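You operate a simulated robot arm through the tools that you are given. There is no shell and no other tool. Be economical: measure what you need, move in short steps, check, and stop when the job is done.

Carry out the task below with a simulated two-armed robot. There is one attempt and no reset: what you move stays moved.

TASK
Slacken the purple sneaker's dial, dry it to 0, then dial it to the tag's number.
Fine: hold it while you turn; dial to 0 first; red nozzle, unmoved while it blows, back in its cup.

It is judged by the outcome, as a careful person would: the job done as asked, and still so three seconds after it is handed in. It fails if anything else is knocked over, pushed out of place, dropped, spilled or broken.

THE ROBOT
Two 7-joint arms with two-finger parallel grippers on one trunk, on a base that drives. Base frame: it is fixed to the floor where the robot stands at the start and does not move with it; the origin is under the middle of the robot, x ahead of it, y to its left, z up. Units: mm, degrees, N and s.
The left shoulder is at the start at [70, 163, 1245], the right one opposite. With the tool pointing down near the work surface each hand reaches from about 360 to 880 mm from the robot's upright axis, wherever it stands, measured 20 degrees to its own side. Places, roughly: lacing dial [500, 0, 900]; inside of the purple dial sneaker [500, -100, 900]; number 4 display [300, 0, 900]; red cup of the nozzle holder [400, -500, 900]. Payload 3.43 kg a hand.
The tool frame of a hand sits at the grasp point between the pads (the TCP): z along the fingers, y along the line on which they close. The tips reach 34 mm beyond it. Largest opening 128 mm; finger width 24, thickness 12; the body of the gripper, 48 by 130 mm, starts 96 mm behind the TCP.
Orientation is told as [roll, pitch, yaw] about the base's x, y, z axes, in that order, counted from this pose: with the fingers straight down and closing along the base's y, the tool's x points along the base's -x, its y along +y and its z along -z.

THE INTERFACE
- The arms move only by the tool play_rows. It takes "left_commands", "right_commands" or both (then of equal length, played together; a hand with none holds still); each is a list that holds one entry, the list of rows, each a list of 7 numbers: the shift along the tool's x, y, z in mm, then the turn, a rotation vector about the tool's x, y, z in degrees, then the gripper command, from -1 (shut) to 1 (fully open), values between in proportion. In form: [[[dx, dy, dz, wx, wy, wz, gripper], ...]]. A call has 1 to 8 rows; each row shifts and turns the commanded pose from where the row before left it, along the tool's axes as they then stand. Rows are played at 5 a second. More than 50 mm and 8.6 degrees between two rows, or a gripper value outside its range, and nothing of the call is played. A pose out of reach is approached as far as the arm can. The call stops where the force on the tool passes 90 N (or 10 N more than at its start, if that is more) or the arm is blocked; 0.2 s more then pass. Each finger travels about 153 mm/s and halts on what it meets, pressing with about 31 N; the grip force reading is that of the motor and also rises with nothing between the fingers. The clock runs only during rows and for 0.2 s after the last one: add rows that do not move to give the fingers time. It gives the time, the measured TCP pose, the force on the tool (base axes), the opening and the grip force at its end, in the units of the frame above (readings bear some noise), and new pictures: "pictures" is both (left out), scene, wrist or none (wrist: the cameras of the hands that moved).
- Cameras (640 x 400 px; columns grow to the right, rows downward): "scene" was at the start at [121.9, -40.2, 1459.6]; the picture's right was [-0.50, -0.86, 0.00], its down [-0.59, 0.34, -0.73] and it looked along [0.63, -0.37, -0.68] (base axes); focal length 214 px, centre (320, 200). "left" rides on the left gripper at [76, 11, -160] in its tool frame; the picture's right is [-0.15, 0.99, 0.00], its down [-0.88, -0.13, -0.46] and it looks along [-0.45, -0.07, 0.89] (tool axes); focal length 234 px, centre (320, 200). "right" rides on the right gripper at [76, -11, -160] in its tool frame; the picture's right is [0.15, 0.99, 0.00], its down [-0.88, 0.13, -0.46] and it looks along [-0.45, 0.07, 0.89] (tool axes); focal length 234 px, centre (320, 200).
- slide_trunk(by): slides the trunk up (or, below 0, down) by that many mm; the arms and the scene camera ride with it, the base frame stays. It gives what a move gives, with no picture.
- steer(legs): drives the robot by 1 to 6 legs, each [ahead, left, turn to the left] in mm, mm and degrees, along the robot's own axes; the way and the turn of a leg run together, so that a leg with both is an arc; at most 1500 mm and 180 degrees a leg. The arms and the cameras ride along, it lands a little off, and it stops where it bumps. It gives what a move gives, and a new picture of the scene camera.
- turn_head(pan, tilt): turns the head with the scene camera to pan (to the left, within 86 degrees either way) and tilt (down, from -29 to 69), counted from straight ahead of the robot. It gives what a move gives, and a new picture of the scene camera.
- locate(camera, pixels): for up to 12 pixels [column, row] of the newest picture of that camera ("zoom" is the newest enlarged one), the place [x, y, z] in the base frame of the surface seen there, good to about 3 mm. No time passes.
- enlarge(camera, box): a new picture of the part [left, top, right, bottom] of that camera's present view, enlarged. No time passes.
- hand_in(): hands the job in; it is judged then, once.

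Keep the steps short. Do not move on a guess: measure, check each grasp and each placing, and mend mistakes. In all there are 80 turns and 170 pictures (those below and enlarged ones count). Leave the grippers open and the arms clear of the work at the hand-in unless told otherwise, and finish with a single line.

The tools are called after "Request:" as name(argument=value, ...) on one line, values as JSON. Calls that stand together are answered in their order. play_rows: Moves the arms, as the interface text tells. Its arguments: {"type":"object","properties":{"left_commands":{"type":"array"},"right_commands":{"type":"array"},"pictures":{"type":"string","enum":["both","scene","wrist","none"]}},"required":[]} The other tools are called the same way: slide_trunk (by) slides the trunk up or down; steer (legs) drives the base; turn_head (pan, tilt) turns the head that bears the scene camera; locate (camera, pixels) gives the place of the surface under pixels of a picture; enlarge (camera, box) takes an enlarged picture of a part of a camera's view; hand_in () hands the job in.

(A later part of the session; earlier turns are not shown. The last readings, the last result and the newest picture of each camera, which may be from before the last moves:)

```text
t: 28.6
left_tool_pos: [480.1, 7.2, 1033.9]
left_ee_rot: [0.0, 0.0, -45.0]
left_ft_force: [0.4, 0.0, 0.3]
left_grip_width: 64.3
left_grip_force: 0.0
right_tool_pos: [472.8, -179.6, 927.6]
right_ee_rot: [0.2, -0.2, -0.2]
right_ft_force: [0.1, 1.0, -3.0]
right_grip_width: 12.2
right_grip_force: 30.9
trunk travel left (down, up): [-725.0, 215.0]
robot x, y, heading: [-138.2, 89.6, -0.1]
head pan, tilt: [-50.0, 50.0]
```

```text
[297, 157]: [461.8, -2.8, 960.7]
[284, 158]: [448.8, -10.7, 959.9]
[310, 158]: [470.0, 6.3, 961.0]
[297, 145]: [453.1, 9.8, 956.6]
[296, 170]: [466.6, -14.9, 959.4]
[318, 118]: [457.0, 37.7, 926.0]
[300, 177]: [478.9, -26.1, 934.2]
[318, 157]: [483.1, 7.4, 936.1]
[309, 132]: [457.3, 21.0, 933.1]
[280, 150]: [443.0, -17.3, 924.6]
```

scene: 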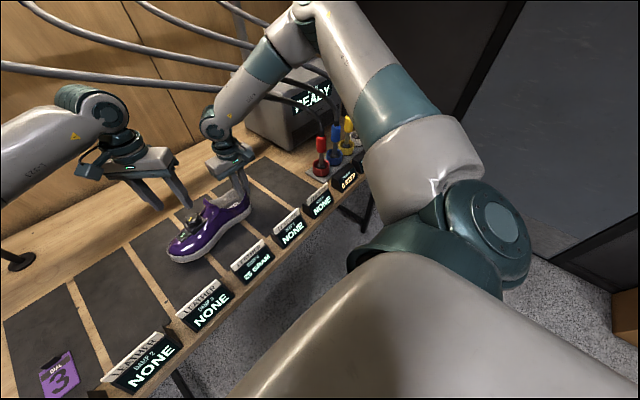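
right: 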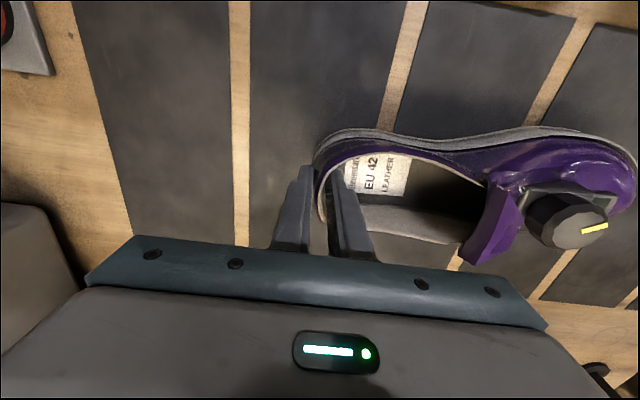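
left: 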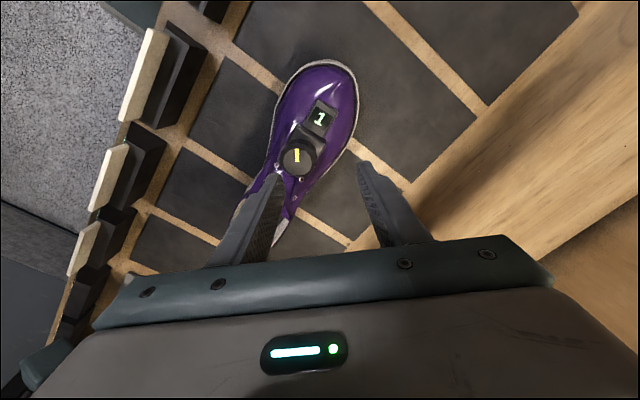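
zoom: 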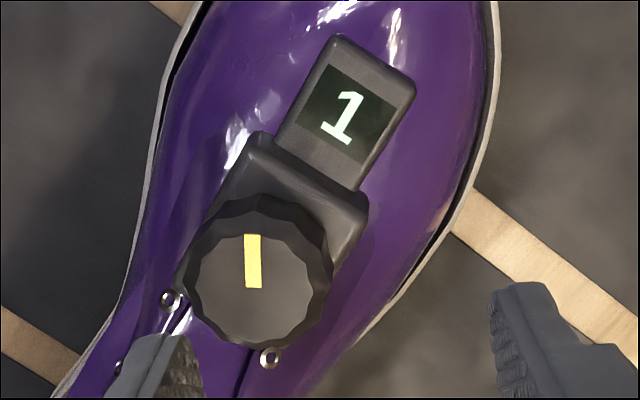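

The knob now reads [461, −1, 960] — the shoe shifted/tilted when gripped. I check how the sole sits.

Request:
locate(camera="left", pixels=[[348, 68], [298, 77], [275, 110], [356, 100], [320, 63], [345, 140]])

Request:
enlarge(camera="scene", box=[140, 140, 300, 280])

Request:
locate(camera="scene", pixels=[[180, 262], [210, 247], [240, 226], [252, 208], [190, 219], [172, 252]])

```text
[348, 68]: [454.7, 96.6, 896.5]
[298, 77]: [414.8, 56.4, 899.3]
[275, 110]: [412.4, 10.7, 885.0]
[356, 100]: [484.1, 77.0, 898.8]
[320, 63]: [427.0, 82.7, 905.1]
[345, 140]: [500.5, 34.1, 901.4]
```

```text
2.86 times, centred on (220, 210) of scene
```

zoom: 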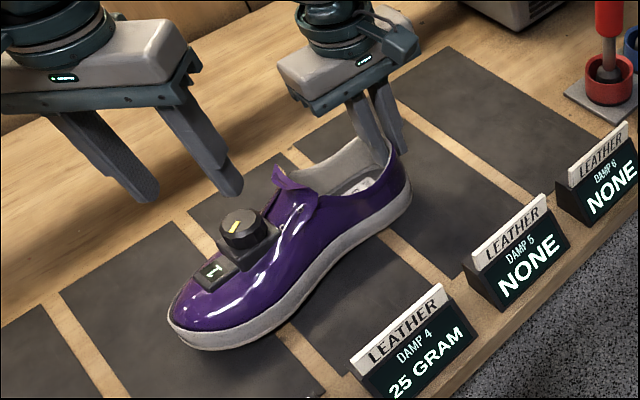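

```text
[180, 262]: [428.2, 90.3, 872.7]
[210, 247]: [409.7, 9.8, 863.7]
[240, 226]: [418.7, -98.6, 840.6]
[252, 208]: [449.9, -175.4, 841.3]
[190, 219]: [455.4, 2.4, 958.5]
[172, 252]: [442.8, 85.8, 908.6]
```

Gripping flush against the sloping heel wall pitched the toe up ~5° and yawed the shoe ~6°. While holding, I turn the right hand the opposite way in small steps to set the sole flat again.

Request:
play_rows(right_commands=[[[0, 0, 0, 1.2, 0, 1.4, -1], [0, 0, 0, 1.2, 0, 1.4, -1], [0, 0, 0, 1.2, 0, 1.4, -1], [0, 0, 0, 1.2, 0, 1.4, -1], [0, 0, 0, 0, 0, 0, -1]]], pictures="both")

Request:
enlarge(camera="scene", box=[140, 140, 300, 280])

Request:
locate(camera="scene", pixels=[[180, 262], [210, 247], [240, 226], [252, 208], [192, 217], [172, 252]])

```text
t: 29.8
left_tool_pos: [480.4, 5.7, 1033.6]
left_ee_rot: [0.1, 0.0, -45.0]
left_ft_force: [0.6, -0.2, -0.6]
left_grip_width: 63.7
left_grip_force: 0.0
right_tool_pos: [466.0, -188.4, 935.3]
right_ee_rot: [-4.6, -0.5, -5.6]
right_ft_force: [-0.3, 0.3, -3.8]
right_grip_width: 12.4
right_grip_force: 30.9
right hand out of reach, approached as far as the arm can: row 1, 2, 3, 4
trunk travel left (down, up): [-725.0, 215.0]
robot x, y, heading: [-136.0, 87.6, -0.0]
head pan, tilt: [-50.0, 50.0]
```

scene: 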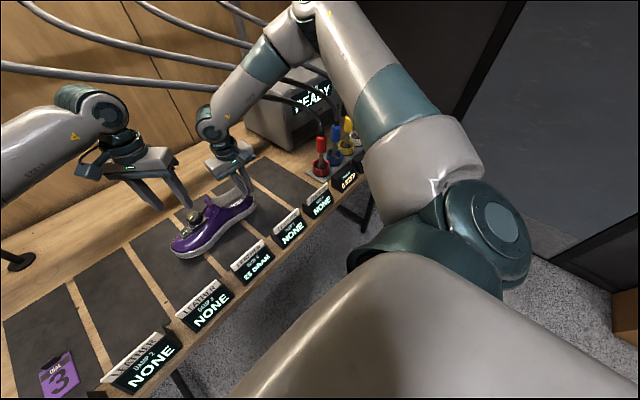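
right: 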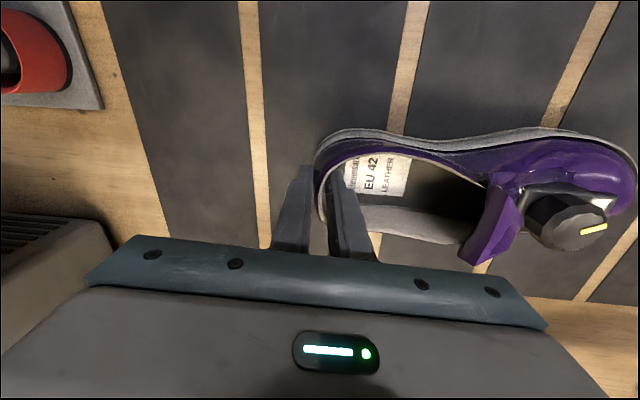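

```text
2.86 times, centred on (220, 210) of scene
```

zoom: 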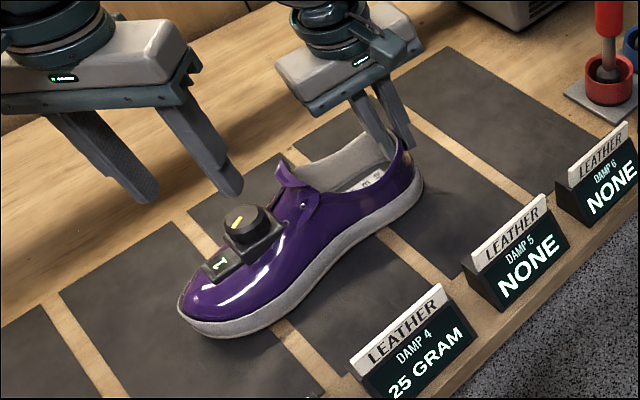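

```text
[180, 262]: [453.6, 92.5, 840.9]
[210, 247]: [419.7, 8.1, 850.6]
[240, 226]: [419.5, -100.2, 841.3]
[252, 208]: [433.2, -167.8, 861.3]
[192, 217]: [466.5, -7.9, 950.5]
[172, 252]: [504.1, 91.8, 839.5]
```

The right arm hit its inward limit again and lifted slightly. I lower the shoe gently, let go, raise the hand out, and shift the base further left before re-gripping with the tilted hand.

Request:
play_rows(right_commands=[[[0, -2, 4, 0, 0, 0, -1], [0, -2, 4, 0, 0, 0, -1], [0, 0, 0, 0, 0, 0, -1], [0, 0, 0, 0, 0, 0, -0.6], [0, 0, 0, 0, 0, 0, -0.3], [0, 0, 0, 0, 0, 0, 0], [0, 0, -35, 0, 0, 0, 0], [0, 0, -40, 0, 0, 0, 0]]], pictures="none")

Request:
steer(legs=[[0, 110, 0]])

Request:
enlarge(camera="scene", box=[140, 100, 300, 240])

```text
t: 31.6
left_tool_pos: [480.0, 6.0, 1034.7]
left_ee_rot: [0.0, -0.1, -45.0]
left_ft_force: [-0.1, -0.1, 0.1]
left_grip_width: 63.9
left_grip_force: 0.1
right_tool_pos: [464.2, -184.9, 1005.8]
right_ee_rot: [-4.7, -0.5, -5.7]
right_ft_force: [-0.3, 1.0, 0.1]
right_grip_width: 64.1
right_grip_force: 0.1
trunk travel left (down, up): [-725.0, 215.0]
robot x, y, heading: [-136.3, 86.6, -0.2]
head pan, tilt: [-50.0, 50.0]
```

```text
t: 32.8
left_tool_pos: [480.2, 115.7, 1034.5]
left_ee_rot: [0.0, 0.1, -45.0]
left_ft_force: [-0.3, 0.2, 0.5]
left_grip_width: 64.1
left_grip_force: 0.0
right_tool_pos: [465.5, -75.2, 1004.0]
right_ee_rot: [-4.8, -0.4, -5.7]
right_ft_force: [0.1, -0.2, 0.5]
right_grip_width: 64.0
right_grip_force: 0.1
trunk travel left (down, up): [-725.0, 215.0]
robot x, y, heading: [-139.2, 198.1, -0.1]
head pan, tilt: [-50.0, 50.0]
```

scene: 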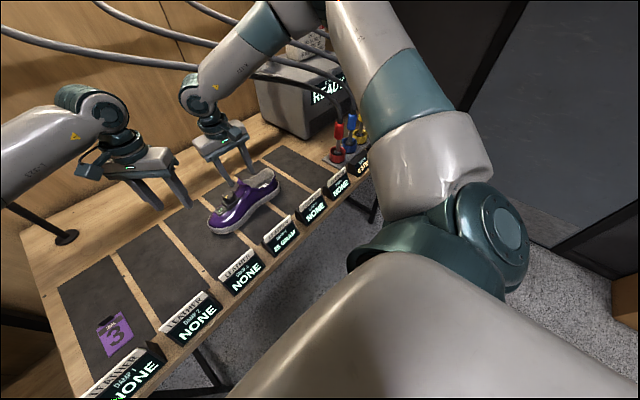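

```text
2.86 times, centred on (220, 170) of scene
```

zoom: 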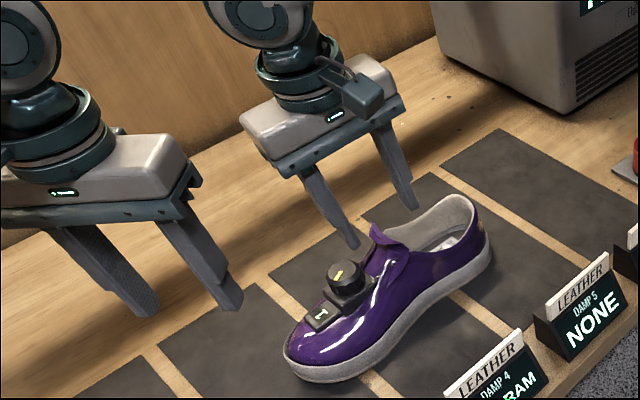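

Shoe lies flat again. Move the right hand back to the heel and measure.

Request:
play_rows(right_commands=[[[0, -40, 0, 0, 0, 0, 0], [0, -40, 0, 0, 0, 0, 0], [0, -22, 0, 0, 0, 0, 0], [0, 0, 30, 0, 0, 0, 0], [0, 0, 0, 0, 0, 0, 0]]], pictures="both")

Request:
enlarge(camera="right", box=[240, 100, 440, 225])

```text
t: 34.0
left_tool_pos: [479.9, 115.1, 1033.8]
left_ee_rot: [0.0, 0.0, -45.0]
left_ft_force: [-0.3, 0.3, -0.6]
left_grip_width: 63.8
left_grip_force: 0.0
right_tool_pos: [456.1, -177.0, 983.0]
right_ee_rot: [-4.7, -0.5, -5.7]
right_ft_force: [0.4, -0.4, -0.7]
right_grip_width: 64.0
right_grip_force: 0.1
trunk travel left (down, up): [-725.0, 215.0]
robot x, y, heading: [-135.0, 197.4, 0.1]
head pan, tilt: [-50.0, 50.0]
```

scene: 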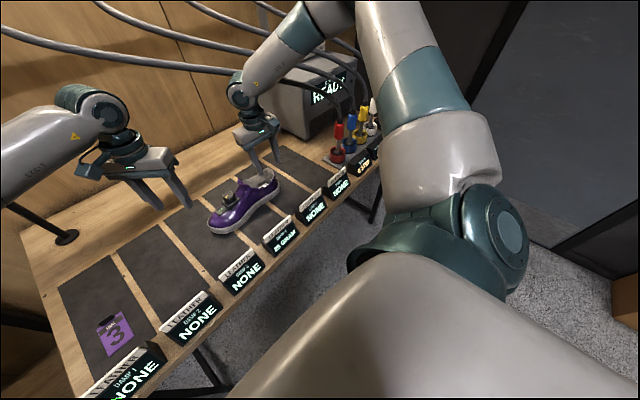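
right: 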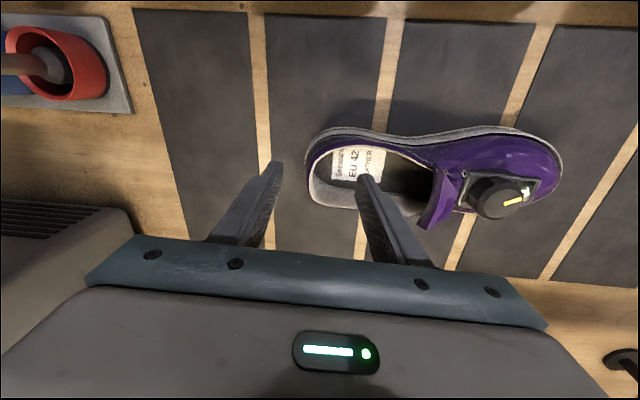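

```text
3.20 times, centred on (340, 162) of right
```

zoom: 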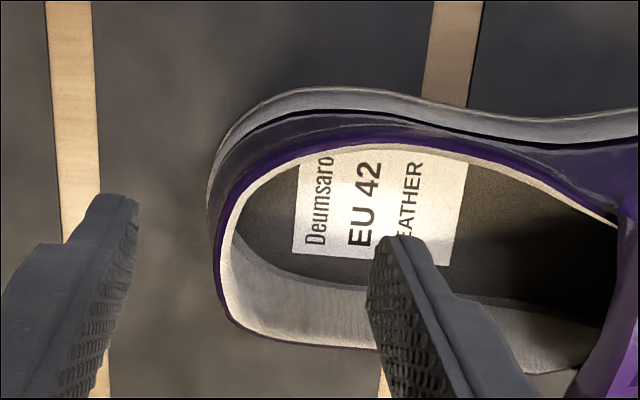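

Request:
locate(camera="zoom", pixels=[[208, 200], [216, 250], [228, 270], [240, 315], [290, 180], [330, 345], [232, 232], [222, 262], [300, 345]])

Request:
locate(camera="right", pixels=[[492, 203], [478, 195], [502, 200], [490, 190], [528, 188]])

```text
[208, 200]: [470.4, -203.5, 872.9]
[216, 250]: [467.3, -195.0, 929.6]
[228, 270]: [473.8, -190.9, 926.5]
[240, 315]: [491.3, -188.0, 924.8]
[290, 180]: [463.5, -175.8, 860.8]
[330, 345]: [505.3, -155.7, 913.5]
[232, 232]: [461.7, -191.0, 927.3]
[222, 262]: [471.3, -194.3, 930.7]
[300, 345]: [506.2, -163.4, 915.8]
```

```text
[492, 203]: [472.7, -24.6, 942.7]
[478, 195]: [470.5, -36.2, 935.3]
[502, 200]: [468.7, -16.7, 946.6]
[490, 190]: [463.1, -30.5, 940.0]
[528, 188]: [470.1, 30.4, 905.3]
```

Heel wall centre ≈ [469, −193, 910], knob ≈ [468, −17, 944]. Align, lower along the tilted tool axis, and close gently.

Request:
play_rows(right_commands=[[[-14, -8.4, 0, 0, 0, -2, 0], [0, 0, 19, 0, 0, 0, 0], [0, 0, 19, 0, 0, 0, 0], [0, 0, 18, 0, 0, 0, -0.3], [0, 0, 0, 0, 0, 0, -0.7], [0, 0, 0, 0, 0, 0, -1], [0, 0, 0, 0, 0, 0, -1]]], pictures="both")

Request:
enlarge(camera="scene", box=[180, 120, 340, 260])

Request:
locate(camera="zoom", pixels=[[205, 268], [130, 435], [250, 415], [370, 330], [180, 310]])

```text
t: 35.6
left_tool_pos: [480.4, 115.5, 1033.3]
left_ee_rot: [0.0, 0.0, -45.0]
left_ft_force: [0.0, -0.3, 0.1]
left_grip_width: 64.2
left_grip_force: 0.0
right_tool_pos: [468.5, -193.0, 927.8]
right_ee_rot: [-4.7, -0.1, -3.8]
right_ft_force: [-1.8, -1.5, -0.6]
right_grip_width: 11.8
right_grip_force: 30.9
trunk travel left (down, up): [-725.0, 215.0]
robot x, y, heading: [-136.4, 199.2, -0.0]
head pan, tilt: [-50.0, 50.0]
```

scene: 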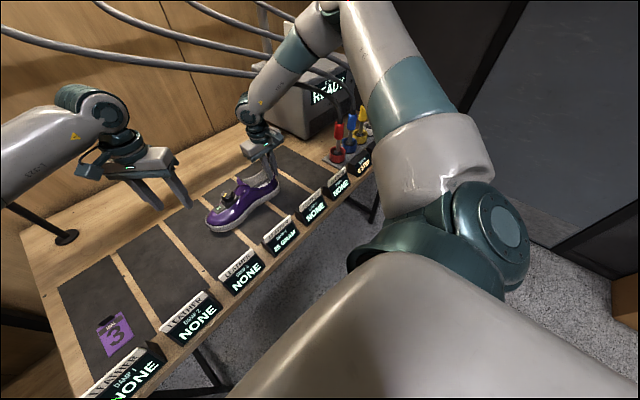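
right: 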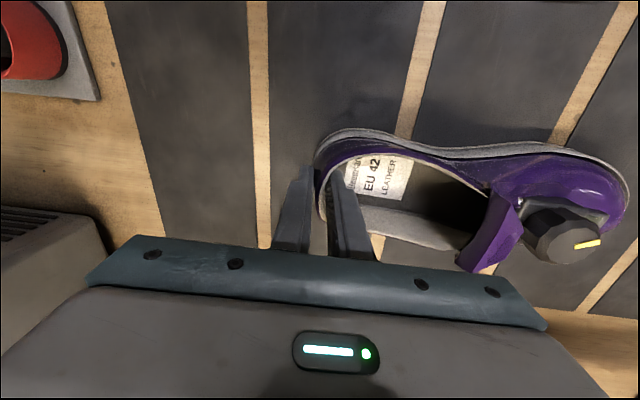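

```text
2.86 times, centred on (260, 190) of scene
```

zoom: 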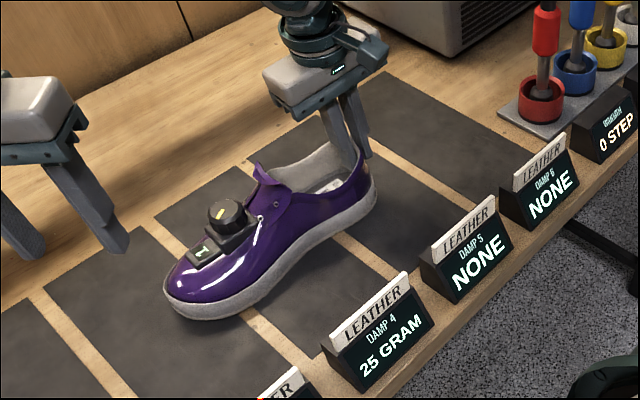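

```text
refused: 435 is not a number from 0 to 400
```

Request:
locate(camera="zoom", pixels=[[190, 314], [185, 320], [250, 308], [255, 316], [373, 205], [228, 212], [240, 220], [213, 215], [205, 250]])

```text
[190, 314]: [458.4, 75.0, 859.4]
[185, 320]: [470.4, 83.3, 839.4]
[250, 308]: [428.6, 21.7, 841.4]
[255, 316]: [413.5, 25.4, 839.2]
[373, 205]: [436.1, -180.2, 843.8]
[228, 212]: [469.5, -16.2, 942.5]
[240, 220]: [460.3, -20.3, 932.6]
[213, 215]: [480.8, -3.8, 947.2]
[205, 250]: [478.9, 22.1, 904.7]
```

Flat (knob z ≈ 944 as at the start). Now the left hand toward the knob.

Request:
play_rows(left_commands=[[[-27.6, -31.3, 0, 0, 0, 0, 0], [-27.6, -31.3, 0, 0, 0, 0, 0], [-27.6, -31.3, 0, 0, 0, 0, 0], [0, 0, 0, 0, 0, 0, 0]]], right_commands=[[[0, 0, 0, 0, 0, 0, -1], [0, 0, 0, 0, 0, 0, -1], [0, 0, 0, 0, 0, 0, -1], [0, 0, 0, 0, 0, 0, -1]]], pictures="both")

Request:
enlarge(camera="left", box=[250, 90, 410, 190])

```text
t: 36.6
left_tool_pos: [472.3, -7.7, 1034.7]
left_ee_rot: [-0.1, 0.0, -45.0]
left_ft_force: [-0.4, -0.3, -1.1]
left_grip_width: 64.0
left_grip_force: 0.0
right_tool_pos: [469.2, -192.3, 926.5]
right_ee_rot: [-4.8, -0.2, -3.7]
right_ft_force: [-1.2, -1.0, 0.5]
right_grip_width: 11.6
right_grip_force: 31.2
trunk travel left (down, up): [-725.0, 215.0]
robot x, y, heading: [-133.6, 199.9, 0.3]
head pan, tilt: [-50.0, 50.0]
```

scene: 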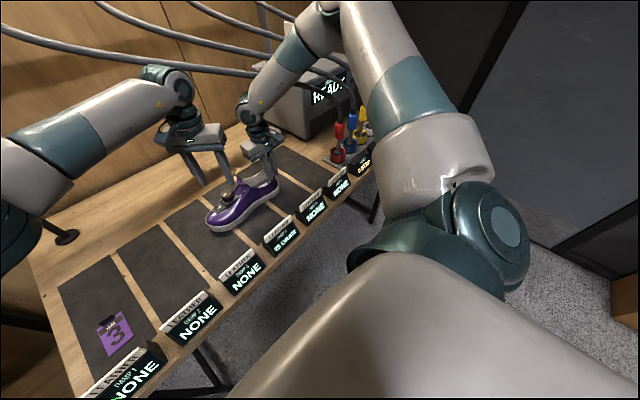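
right: 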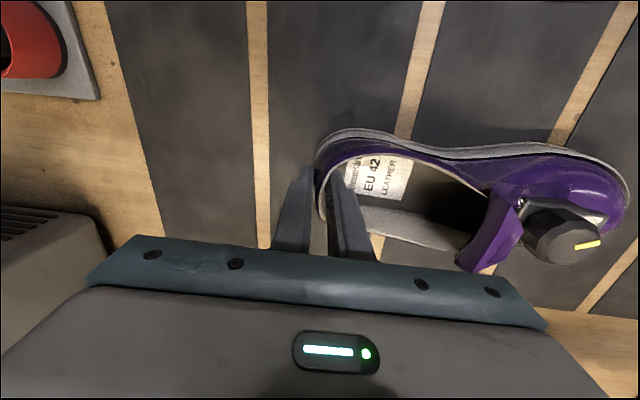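
left: 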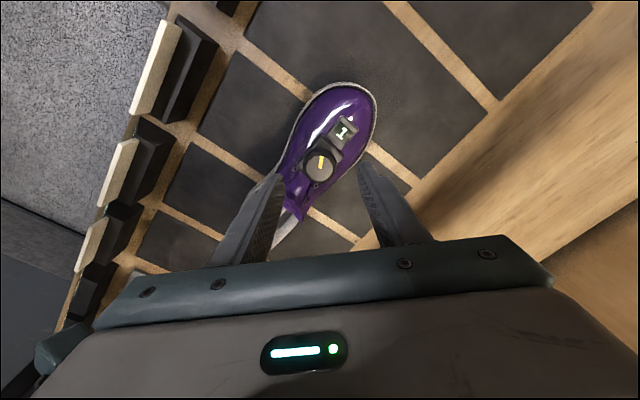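

```text
4.00 times, centred on (330, 140) of left
```

zoom: 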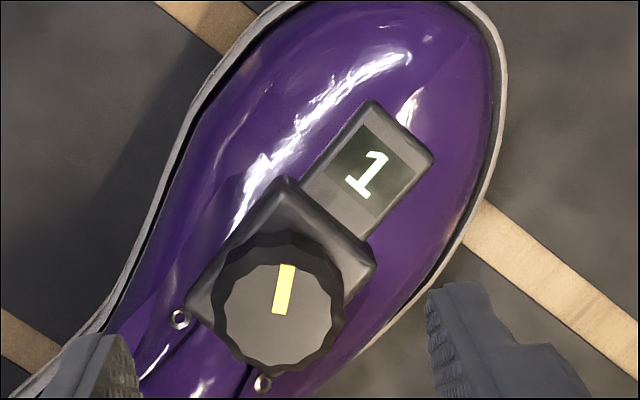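

Request:
locate(camera="zoom", pixels=[[278, 312], [232, 315], [328, 315], [278, 272], [278, 358], [250, 350], [310, 345], [250, 285], [310, 285], [350, 275], [210, 300]])

```text
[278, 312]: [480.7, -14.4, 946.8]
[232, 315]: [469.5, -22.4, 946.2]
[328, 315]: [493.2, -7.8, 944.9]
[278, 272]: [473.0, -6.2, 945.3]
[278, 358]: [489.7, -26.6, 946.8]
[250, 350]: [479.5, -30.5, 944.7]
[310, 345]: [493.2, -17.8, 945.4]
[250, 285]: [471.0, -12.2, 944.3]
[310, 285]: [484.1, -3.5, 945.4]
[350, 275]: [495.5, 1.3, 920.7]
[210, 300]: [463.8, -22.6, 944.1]
```

Knob centre ≈ [481, −15.5, 945.5], radius ≈ 17, box top ≈ 921. Centre the left hand and lower to TCP z ≈ 965 (tips at ~931).

Request:
play_rows(left_commands=[[[-11.7, 0.6, 0, 0, 0, 0, -0.1], [0, 0, 35, 0, 0, 0, -0.1], [0, 0, 20, 0, 0, 0, -0.1], [0, 0, 14, 0, 0, 0, -0.1], [0, 0, 0, 0, 0, 0, -0.1]]], right_commands=[[[0, 0, 0, 0, 0, 0, -1], [0, 0, 0, 0, 0, 0, -1], [0, 0, 0, 0, 0, 0, -1], [0, 0, 0, 0, 0, 0, -1], [0, 0, 0, 0, 0, 0, -1]]], pictures="wrist")

Request:
enlarge(camera="left", box=[230, 90, 420, 210])

```text
t: 37.8
left_tool_pos: [481.3, -16.2, 964.1]
left_ee_rot: [0.0, 0.0, -45.1]
left_ft_force: [-0.4, 0.2, 0.6]
left_grip_width: 57.7
left_grip_force: 0.1
right_tool_pos: [468.6, -192.3, 926.5]
right_ee_rot: [-4.7, -0.3, -3.7]
right_ft_force: [0.0, 1.1, 0.4]
right_grip_width: 11.6
right_grip_force: 31.6
trunk travel left (down, up): [-725.0, 215.0]
robot x, y, heading: [-138.4, 199.9, -0.2]
head pan, tilt: [-50.0, 50.0]
```

right: 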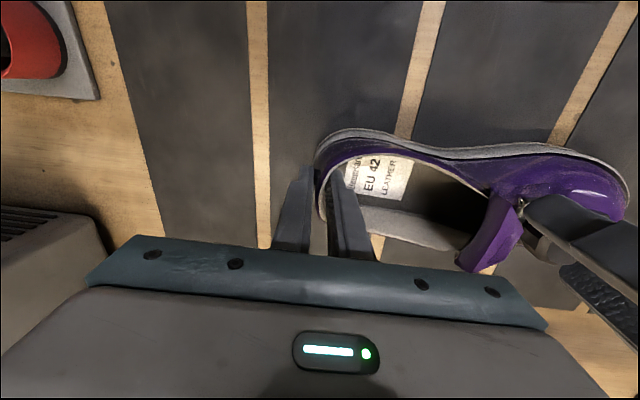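
left: 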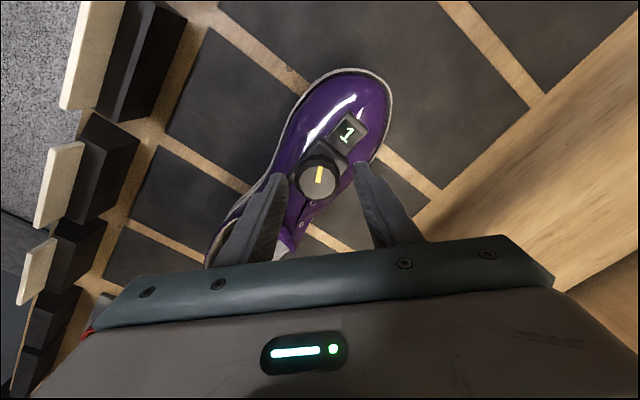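

```text
3.33 times, centred on (325, 150) of left
```

zoom: 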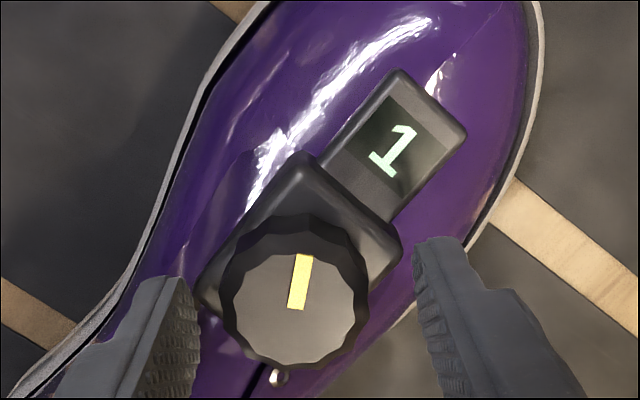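

Knob between the pads. Close on it, then turn 15° counter-clockwise (the usual loosening direction) while the right hand holds the heel, and read the display.

Request:
play_rows(left_commands=[[[0, 0, 0, 0, 0, 0, -0.5], [0, 0, 0, 0, 0, 0, -1], [0, 0, 0, 0, 0, 0, -1], [0, 0, 0, 0, 0, -5, -1], [0, 0, 0, 0, 0, -5, -1], [0, 0, 0, 0, 0, -5, -1], [0, 0, 0, 0, 0, 0, -1]]], right_commands=[[[0, 0, 0, 0, 0, 0, -1], [0, 0, 0, 0, 0, 0, -1], [0, 0, 0, 0, 0, 0, -1], [0, 0, 0, 0, 0, 0, -1], [0, 0, 0, 0, 0, 0, -1], [0, 0, 0, 0, 0, 0, -1], [0, 0, 0, 0, 0, 0, -1]]], pictures="none")

Request:
enlarge(camera="left", box=[230, 90, 420, 210])

```text
t: 39.4
left_tool_pos: [482.3, -17.7, 965.1]
left_ee_rot: [0.0, 0.1, -30.0]
left_ft_force: [-1.3, -10.7, 0.2]
left_grip_width: 37.0
left_grip_force: 30.8
right_tool_pos: [468.7, -192.0, 927.1]
right_ee_rot: [-4.8, -0.4, -3.6]
right_ft_force: [1.5, 12.1, -0.8]
right_grip_width: 11.7
right_grip_force: 30.5
trunk travel left (down, up): [-725.0, 215.0]
robot x, y, heading: [-137.5, 198.4, -0.0]
head pan, tilt: [-50.0, 50.0]
```

```text
3.33 times, centred on (325, 150) of left
```

zoom: 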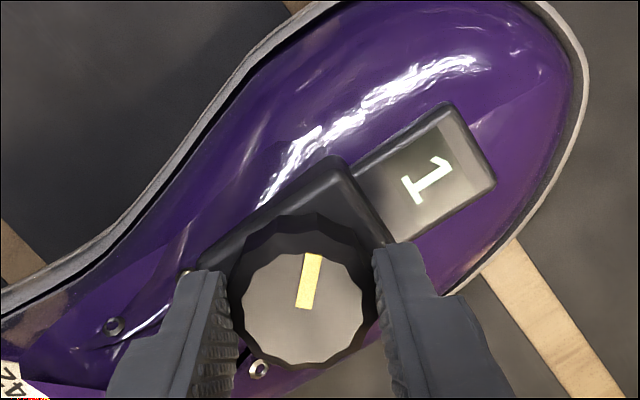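

The knob turns with the hand; display still 1. Continue another 15°.

Request:
play_rows(left_commands=[[[0, 0, 0, 0, 0, -5, -1], [0, 0, 0, 0, 0, -5, -1], [0, 0, 0, 0, 0, -5, -1], [0, 0, 0, 0, 0, 0, -1]]], right_commands=[[[0, 0, 0, 0, 0, 0, -1], [0, 0, 0, 0, 0, 0, -1], [0, 0, 0, 0, 0, 0, -1], [0, 0, 0, 0, 0, 0, -1]]], pictures="none")

Request:
enlarge(camera="left", box=[230, 90, 420, 210])

```text
t: 40.4
left_tool_pos: [481.2, -17.1, 964.7]
left_ee_rot: [0.1, 0.0, -15.0]
left_ft_force: [-1.0, -14.9, -0.2]
left_grip_width: 36.9
left_grip_force: 31.3
right_tool_pos: [469.3, -193.8, 927.8]
right_ee_rot: [-4.7, -0.4, -3.7]
right_ft_force: [0.7, 14.9, 1.5]
right_grip_width: 11.9
right_grip_force: 31.1
trunk travel left (down, up): [-725.0, 215.0]
robot x, y, heading: [-139.3, 196.6, -0.4]
head pan, tilt: [-50.0, 50.0]
```

```text
3.33 times, centred on (325, 150) of left
```

zoom: 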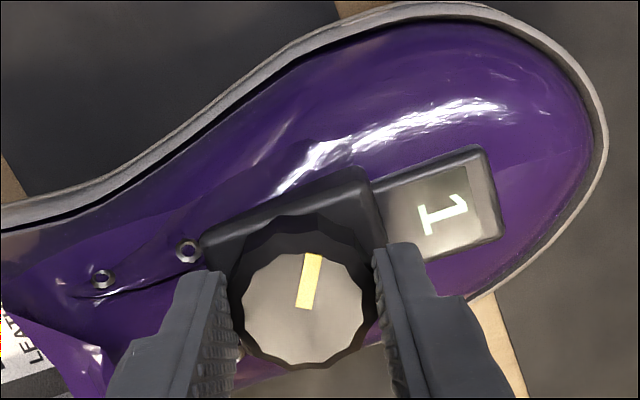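

Display still 1, ~60° from the display axis. Continue 18° more, easing 1.5 mm to lower the side force.

Request:
play_rows(left_commands=[[[0, -0.8, 0, 0, 0, -6, -1], [0, -0.7, 0, 0, 0, -6, -1], [0, 0, 0, 0, 0, -6, -1], [0, 0, 0, 0, 0, 0, -1]]], right_commands=[[[0, 0, 0, 0, 0, 0, -1], [0, 0, 0, 0, 0, 0, -1], [0, 0, 0, 0, 0, 0, -1], [0, 0, 0, 0, 0, 0, -1]]], pictures="none")

Request:
enlarge(camera="left", box=[230, 90, 420, 210])

```text
t: 41.4
left_tool_pos: [481.6, -18.3, 964.3]
left_ee_rot: [0.0, 0.0, 3.1]
left_ft_force: [-0.5, -6.3, -0.1]
left_grip_width: 37.4
left_grip_force: 31.0
right_tool_pos: [468.8, -193.6, 927.1]
right_ee_rot: [-4.7, -0.2, -3.6]
right_ft_force: [0.2, 7.5, 0.3]
right_grip_width: 11.8
right_grip_force: 30.6
trunk travel left (down, up): [-725.0, 215.0]
robot x, y, heading: [-138.3, 198.5, -0.2]
head pan, tilt: [-50.0, 50.0]
```

```text
3.33 times, centred on (325, 150) of left
```

zoom: 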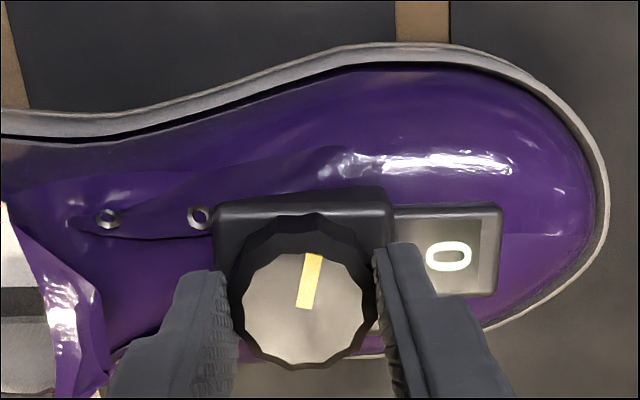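

Display reads 0 — right direction. The steps look like ~60°, so I turn 7° more to sit centred on 0.

Request:
play_rows(left_commands=[[[0, -0.5, 0, 0, 0, -4, -1], [0, -0.3, 0, 0, 0, -4, -1], [0, 0, 0, 0, 0, 0, -1]]], right_commands=[[[0, 0, 0, 0, 0, 0, -1], [0, 0, 0, 0, 0, 0, -1], [0, 0, 0, 0, 0, 0, -1]]], pictures="none")

Request:
enlarge(camera="left", box=[230, 90, 420, 210])

```text
t: 42.2
left_tool_pos: [481.8, -18.6, 965.2]
left_ee_rot: [0.0, 0.0, 11.1]
left_ft_force: [-0.2, 0.8, -0.6]
left_grip_width: 37.2
left_grip_force: 31.0
right_tool_pos: [468.3, -194.8, 927.2]
right_ee_rot: [-4.8, -0.2, -3.7]
right_ft_force: [-0.1, -1.4, 0.8]
right_grip_width: 11.8
right_grip_force: 31.0
trunk travel left (down, up): [-725.0, 215.0]
robot x, y, heading: [-138.8, 201.7, -0.1]
head pan, tilt: [-50.0, 50.0]
```

```text
3.33 times, centred on (325, 150) of left
```

zoom: 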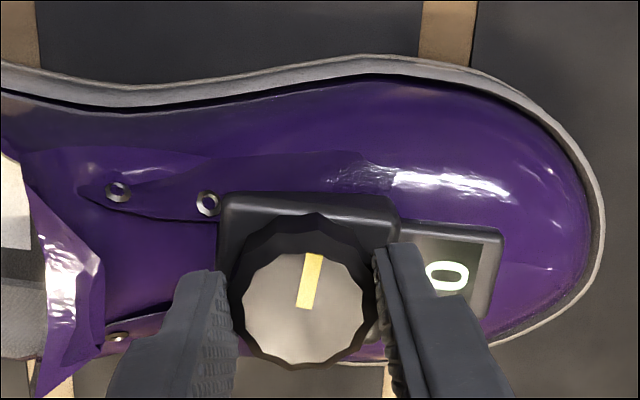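

Forces near zero, display 0 centred. Release the knob and lift the left hand, then let go of the heel and lift the right hand.

Request:
play_rows(left_commands=[[[0, 0, 0, 0, 0, 0, -0.7], [0, 0, 0, 0, 0, 0, -0.3], [0, 0, 0, 0, 0, 0, 0], [0, 0, -40, 0, 0, 0, 0], [0, 0, -40, 0, 0, 0, 0], [0, 0, 0, 0, 0, 0, 0]]], right_commands=[[[0, 0, 0, 0, 0, 0, -1], [0, 0, 0, 0, 0, 0, -1], [0, 0, 0, 0, 0, 0, -1], [0, 0, 0, 0, 0, 0, -1], [0, 0, 0, 0, 0, 0, -1], [0, 0, 0, 0, 0, 0, -1]]], pictures="none")

Request:
play_rows(right_commands=[[[0, 0, 0, 0, 0, 0, -0.7], [0, 0, 0, 0, 0, 0, -0.3], [0, 0, 0, 0, 0, 0, 0], [0, 0, -40, 0, 0, 0, 0], [0, 0, -40, 0, 0, 0, 0], [0, 0, 0, 0, 0, 0, 0]]], pictures="scene")

Request:
enlarge(camera="left", box=[200, 50, 520, 250])

```text
t: 43.6
left_tool_pos: [480.3, -19.0, 1044.7]
left_ee_rot: [0.0, 0.0, 11.0]
left_ft_force: [-0.4, -0.4, 0.4]
left_grip_width: 64.0
left_grip_force: 0.0
right_tool_pos: [468.6, -192.9, 927.0]
right_ee_rot: [-4.8, -0.2, -3.6]
right_ft_force: [-2.0, 0.1, -0.3]
right_grip_width: 11.6
right_grip_force: 30.5
trunk travel left (down, up): [-725.0, 215.0]
robot x, y, heading: [-139.8, 196.3, -0.1]
head pan, tilt: [-50.0, 50.0]
```

```text
t: 45.0
left_tool_pos: [481.2, -20.0, 1044.5]
left_ee_rot: [0.0, 0.0, 11.0]
left_ft_force: [0.3, -1.1, 0.0]
left_grip_width: 63.9
left_grip_force: 0.1
right_tool_pos: [469.4, -188.6, 1006.1]
right_ee_rot: [-4.7, -0.1, -3.7]
right_ft_force: [-0.1, 1.1, -0.9]
right_grip_width: 63.9
right_grip_force: 0.0
trunk travel left (down, up): [-725.0, 215.0]
robot x, y, heading: [-139.7, 195.5, -0.1]
head pan, tilt: [-50.0, 50.0]
```

scene: 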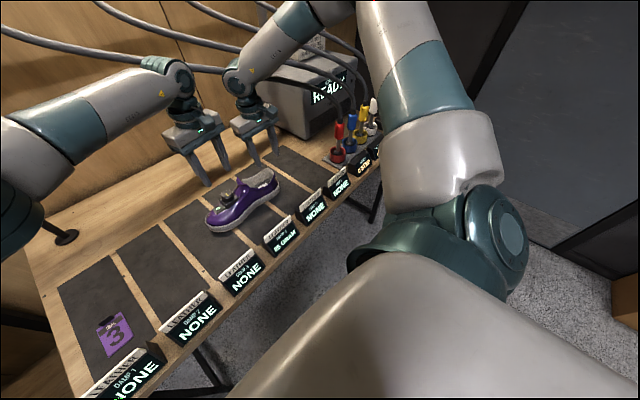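

```text
2.00 times, centred on (360, 150) of left
```

zoom: 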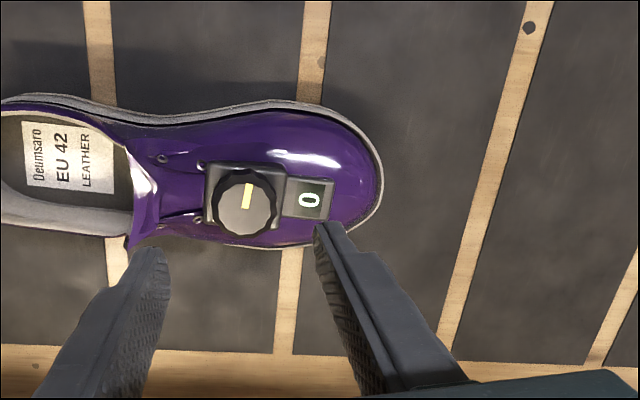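

Dial stays at 0 after release. Now the nozzle: plan is left hand holds the red nozzle in the shoe while the right hand presses the button, with the base near y ≈ −430. First back straight out, and look right to see what space there is.

Request:
steer(legs=[[-350, 0, 0]])

Request:
turn_head(pan=-45, tilt=30)

Request:
locate(camera="scene", pixels=[[300, 50], [350, 100], [450, 150], [550, 200], [600, 80], [400, 250], [560, 320], [250, 200]])

```text
t: 47.2
left_tool_pos: [133.5, -20.2, 1043.0]
left_ee_rot: [0.0, -0.1, 10.8]
left_ft_force: [-0.3, 0.8, 0.7]
left_grip_width: 64.1
left_grip_force: 0.1
right_tool_pos: [123.0, -189.2, 1007.1]
right_ee_rot: [-4.7, -0.2, -3.9]
right_ft_force: [0.0, -0.4, 0.7]
right_grip_width: 63.9
right_grip_force: 0.0
trunk travel left (down, up): [-725.0, 215.0]
robot x, y, heading: [-480.2, 197.1, -0.5]
head pan, tilt: [-50.0, 50.0]
```

scene: 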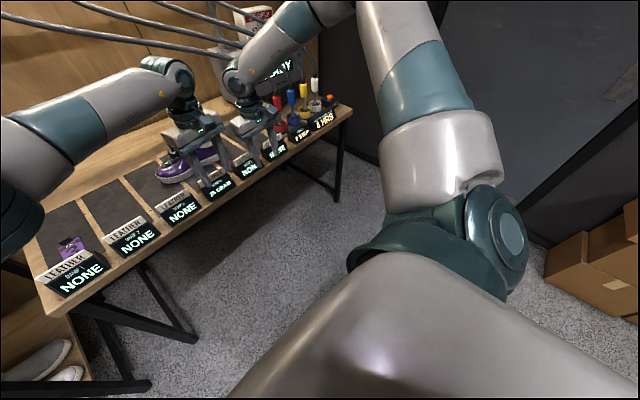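

```text
t: 48.1
left_tool_pos: [132.3, -19.0, 1044.9]
left_ee_rot: [0.0, 0.0, 10.7]
left_ft_force: [0.0, 0.2, -0.4]
left_grip_width: 63.8
left_grip_force: 0.1
right_tool_pos: [121.6, -187.6, 1006.5]
right_ee_rot: [-4.7, -0.2, -3.8]
right_ft_force: [0.1, 0.9, 0.7]
right_grip_width: 64.0
right_grip_force: 0.1
trunk travel left (down, up): [-725.0, 215.0]
robot x, y, heading: [-486.3, 199.1, -0.3]
head pan, tilt: [-45.0, 30.0]
```

scene: 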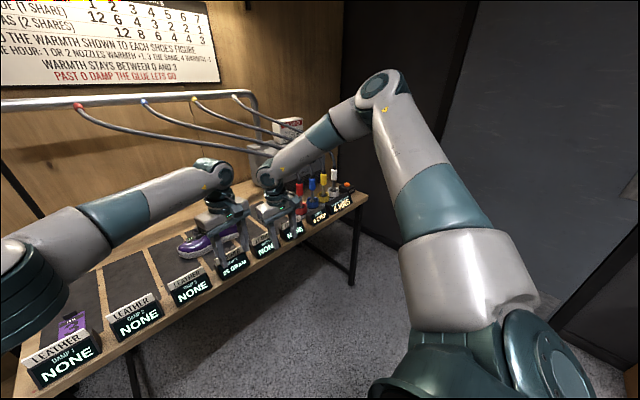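

```text
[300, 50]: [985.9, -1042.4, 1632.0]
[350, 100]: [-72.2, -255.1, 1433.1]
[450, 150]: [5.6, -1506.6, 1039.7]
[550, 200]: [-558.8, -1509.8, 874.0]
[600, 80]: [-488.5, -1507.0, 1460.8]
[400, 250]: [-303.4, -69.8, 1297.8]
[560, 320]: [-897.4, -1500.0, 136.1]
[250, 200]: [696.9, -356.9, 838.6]
```

There is a wall chart with drying rules — essential. I turn the head to read it.

Request:
turn_head(pan=-18, tilt=5)

Request:
enlarge(camera="scene", box=[120, 60, 440, 260])

```text
t: 49.0
left_tool_pos: [134.2, -20.6, 1044.6]
left_ee_rot: [-0.1, -0.1, 10.8]
left_ft_force: [0.4, -0.1, 0.7]
left_grip_width: 63.9
left_grip_force: 0.1
right_tool_pos: [120.7, -188.3, 1005.9]
right_ee_rot: [-4.7, -0.4, -3.9]
right_ft_force: [0.6, 0.5, -0.7]
right_grip_width: 63.7
right_grip_force: 0.0
trunk travel left (down, up): [-725.0, 215.0]
robot x, y, heading: [-481.8, 196.1, -0.4]
head pan, tilt: [-18.0, 5.0]
```

scene: 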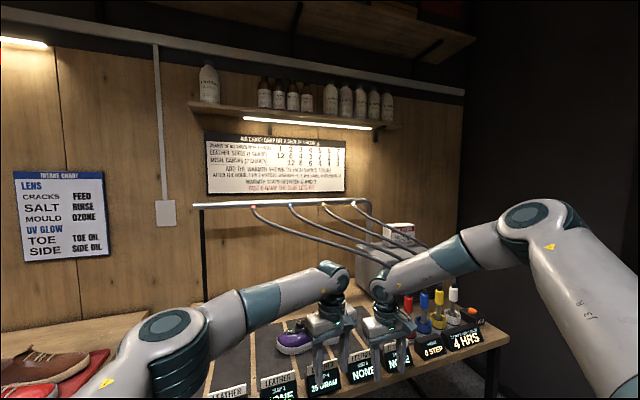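

```text
2.00 times, centred on (280, 160) of scene
```

zoom: 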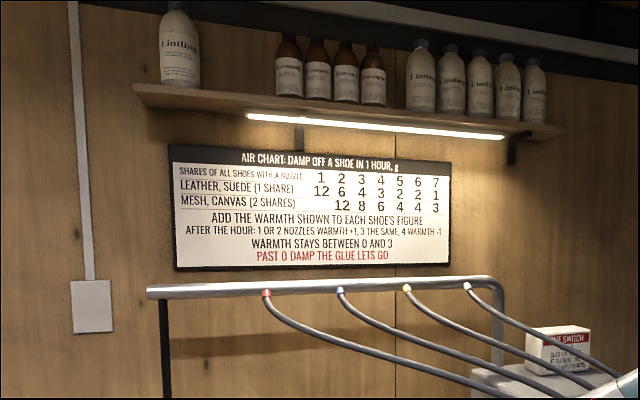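

Request:
enlarge(camera="scene", box=[200, 130, 350, 200])

Request:
enlarge(camera="scene", box=[200, 130, 290, 200])

Request:
enlarge(camera="scene", box=[265, 130, 355, 200])

```text
4.27 times, centred on (275, 165) of scene
```

zoom: 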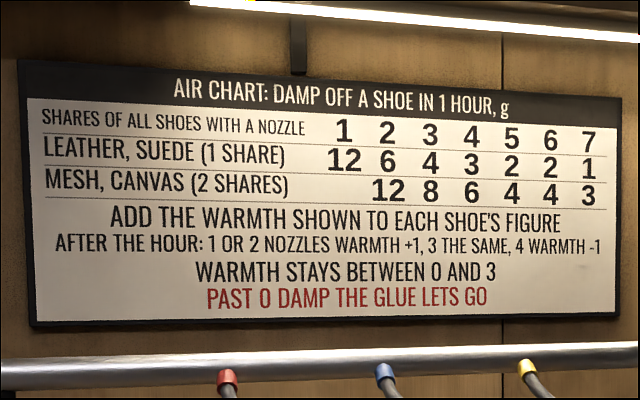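

```text
5.71 times, centred on (245, 165) of scene
```

zoom: 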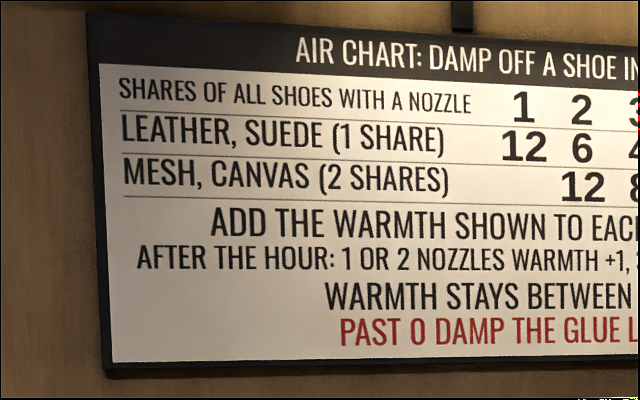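

```text
5.71 times, centred on (310, 165) of scene
```

zoom: 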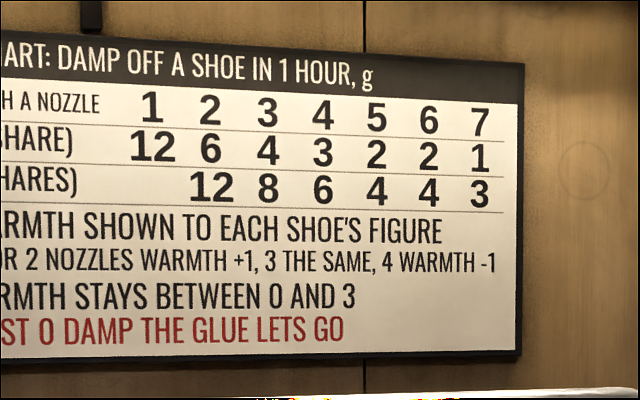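

Chart: leather alone on one nozzle loses 12 g + warmth per hour; 12 (warmth 0→1) then 13 = exactly 25 g. So two presses of the 1 HOUR button with only the red nozzle. Drive right to y ≈ −430 while backed off.

Request:
steer(legs=[[0, -630, 0]])

Request:
play_rows(left_commands=[[[0, 40, -20, 0, 0, 5.5, 0.3], [0, 40, -20, 0, 0, 5.5, 0.3], [30, 20, 0, 0, -8.5, 0, 0.3], [0, 30, 0, 0, -8.5, 0, 0.3], [0, 30, 0, 0, -8.5, 0, 0.3], [0, 0, 0, 0, -8.5, 0, 0.3], [0, 0, 0, 0, -8.5, 0, 0.3], [0, 0, 0, 0, -8.5, 0, 0.3]]], right_commands=[[[0, 0, -40, -2, 0, 0, 0], [0, 0, -40, -2, 0, 0, 0], [40, 0, -20, -1, 0, -2, 0], [40, 0, 0, 0, 0, -2, 0], [40, 0, 0, 0, 0, 0, 0], [40, 0, 0, 0, 0, 0, 0], [0, 0, 0, 0, 0, 0, -0.5], [0, 0, 0, 0, 0, 0, -1]]], pictures="none")

Request:
turn_head(pan=-15, tilt=45)

```text
t: 52.5
left_tool_pos: [132.3, -648.9, 1044.5]
left_ee_rot: [0.0, 0.0, 10.9]
left_ft_force: [0.1, -0.4, 0.3]
left_grip_width: 64.3
left_grip_force: 0.0
right_tool_pos: [120.7, -818.7, 1006.3]
right_ee_rot: [-4.7, -0.3, -3.7]
right_ft_force: [-0.3, -0.3, 0.5]
right_grip_width: 64.0
right_grip_force: 0.0
trunk travel left (down, up): [-725.0, 215.0]
robot x, y, heading: [-485.1, -431.9, -0.3]
head pan, tilt: [-18.0, 5.0]
```

scene: 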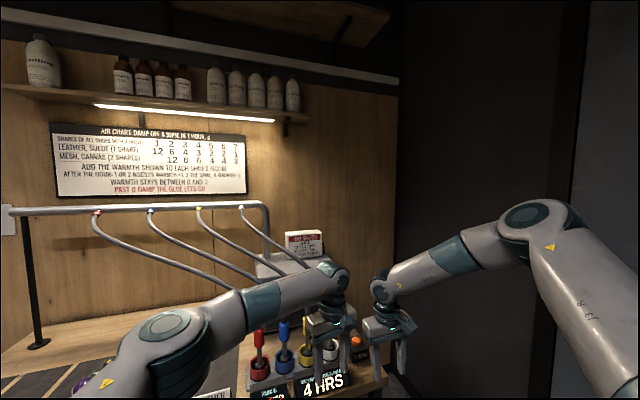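

```text
t: 54.3
left_tool_pos: [91.6, -491.1, 1084.4]
left_ee_rot: [-0.1, -51.1, 0.2]
left_ft_force: [0.4, 0.0, -0.4]
left_grip_width: 83.2
left_grip_force: 0.1
right_tool_pos: [-40.1, -808.9, 1105.7]
right_ee_rot: [0.3, -0.3, 0.1]
right_ft_force: [-0.2, 0.4, -0.1]
right_grip_width: 0.0
right_grip_force: 31.3
trunk travel left (down, up): [-725.0, 215.0]
robot x, y, heading: [-488.1, -431.3, -0.2]
head pan, tilt: [-18.0, 5.0]
```

```text
t: 55.4
left_tool_pos: [90.9, -490.5, 1084.6]
left_ee_rot: [0.1, -50.9, -0.1]
left_ft_force: [0.5, -0.3, 1.0]
left_grip_width: 83.1
left_grip_force: 0.0
right_tool_pos: [-41.1, -808.1, 1105.3]
right_ee_rot: [0.3, -0.4, 0.3]
right_ft_force: [-0.3, 0.1, 0.6]
right_grip_width: 0.1
right_grip_force: 31.1
trunk travel left (down, up): [-725.0, 215.0]
robot x, y, heading: [-487.0, -430.2, -0.3]
head pan, tilt: [-15.0, 45.0]
```

scene: 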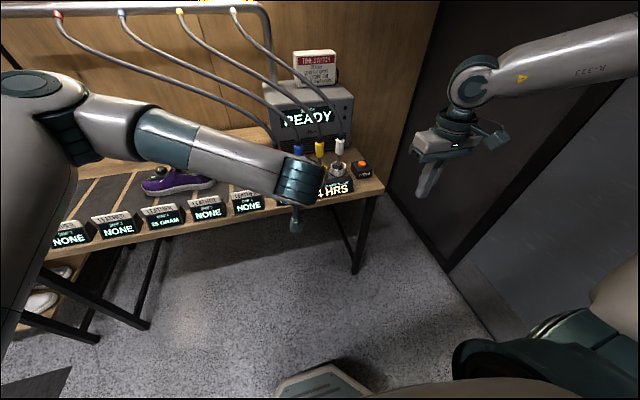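

Left hand tilted 51°. I pull it back 110 mm so it won't touch the nozzle, then drive forward 260 mm.

Request:
play_rows(left_commands=[[[23, 0, -28.5, 0, 0, 0, 0.3], [23, 0, -28.5, 0, 0, 0, 0.3], [23, 0, -28.5, 0, 0, 0, 0.3]]], pictures="none")

Request:
steer(legs=[[260, 0, 0]])

Request:
play_rows(left_commands=[[[0, 0, 0, 0, 0, 0, 0.3]]], pictures="wrist")

```text
t: 56.2
left_tool_pos: [-20.2, -490.0, 1083.5]
left_ee_rot: [0.0, -51.2, -0.1]
left_ft_force: [0.3, 0.0, 0.4]
left_grip_width: 83.0
left_grip_force: 0.1
right_tool_pos: [-40.7, -809.6, 1105.2]
right_ee_rot: [0.3, -0.3, 0.2]
right_ft_force: [0.8, 0.3, -0.4]
right_grip_width: 0.0
right_grip_force: 31.4
trunk travel left (down, up): [-725.0, 215.0]
robot x, y, heading: [-492.4, -434.7, -0.3]
head pan, tilt: [-15.0, 45.0]
```

```text
t: 58.1
left_tool_pos: [241.4, -490.9, 1084.9]
left_ee_rot: [0.1, -51.1, -0.1]
left_ft_force: [-0.5, 0.1, -0.2]
left_grip_width: 83.3
left_grip_force: 0.1
right_tool_pos: [218.6, -810.0, 1106.2]
right_ee_rot: [0.3, -0.3, 0.2]
right_ft_force: [-0.6, 0.3, -0.3]
right_grip_width: 0.0
right_grip_force: 31.5
trunk travel left (down, up): [-725.0, 215.0]
robot x, y, heading: [-229.0, -432.5, -0.3]
head pan, tilt: [-15.0, 45.0]
```

scene: 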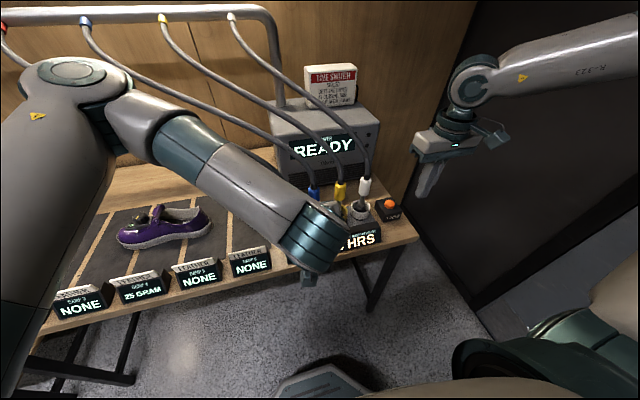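

```text
t: 58.5
left_tool_pos: [239.9, -490.1, 1084.7]
left_ee_rot: [0.1, -51.1, -0.1]
left_ft_force: [-0.4, -0.4, 0.1]
left_grip_width: 83.2
left_grip_force: 0.0
right_tool_pos: [218.4, -810.0, 1106.3]
right_ee_rot: [0.2, -0.4, 0.1]
right_ft_force: [0.1, -1.2, -0.4]
right_grip_width: 0.2
right_grip_force: 31.2
trunk travel left (down, up): [-725.0, 215.0]
robot x, y, heading: [-225.8, -429.3, -0.4]
head pan, tilt: [-15.0, 45.0]
```

left: 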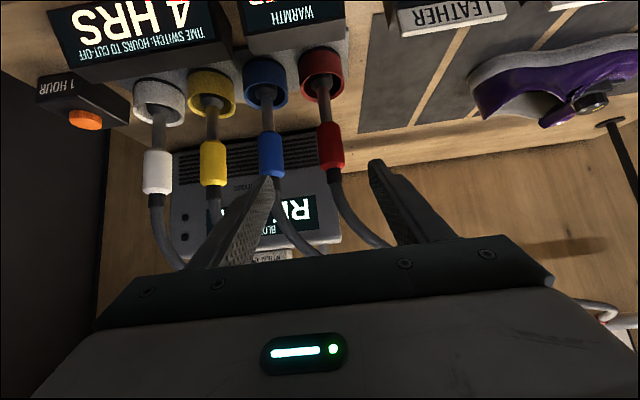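

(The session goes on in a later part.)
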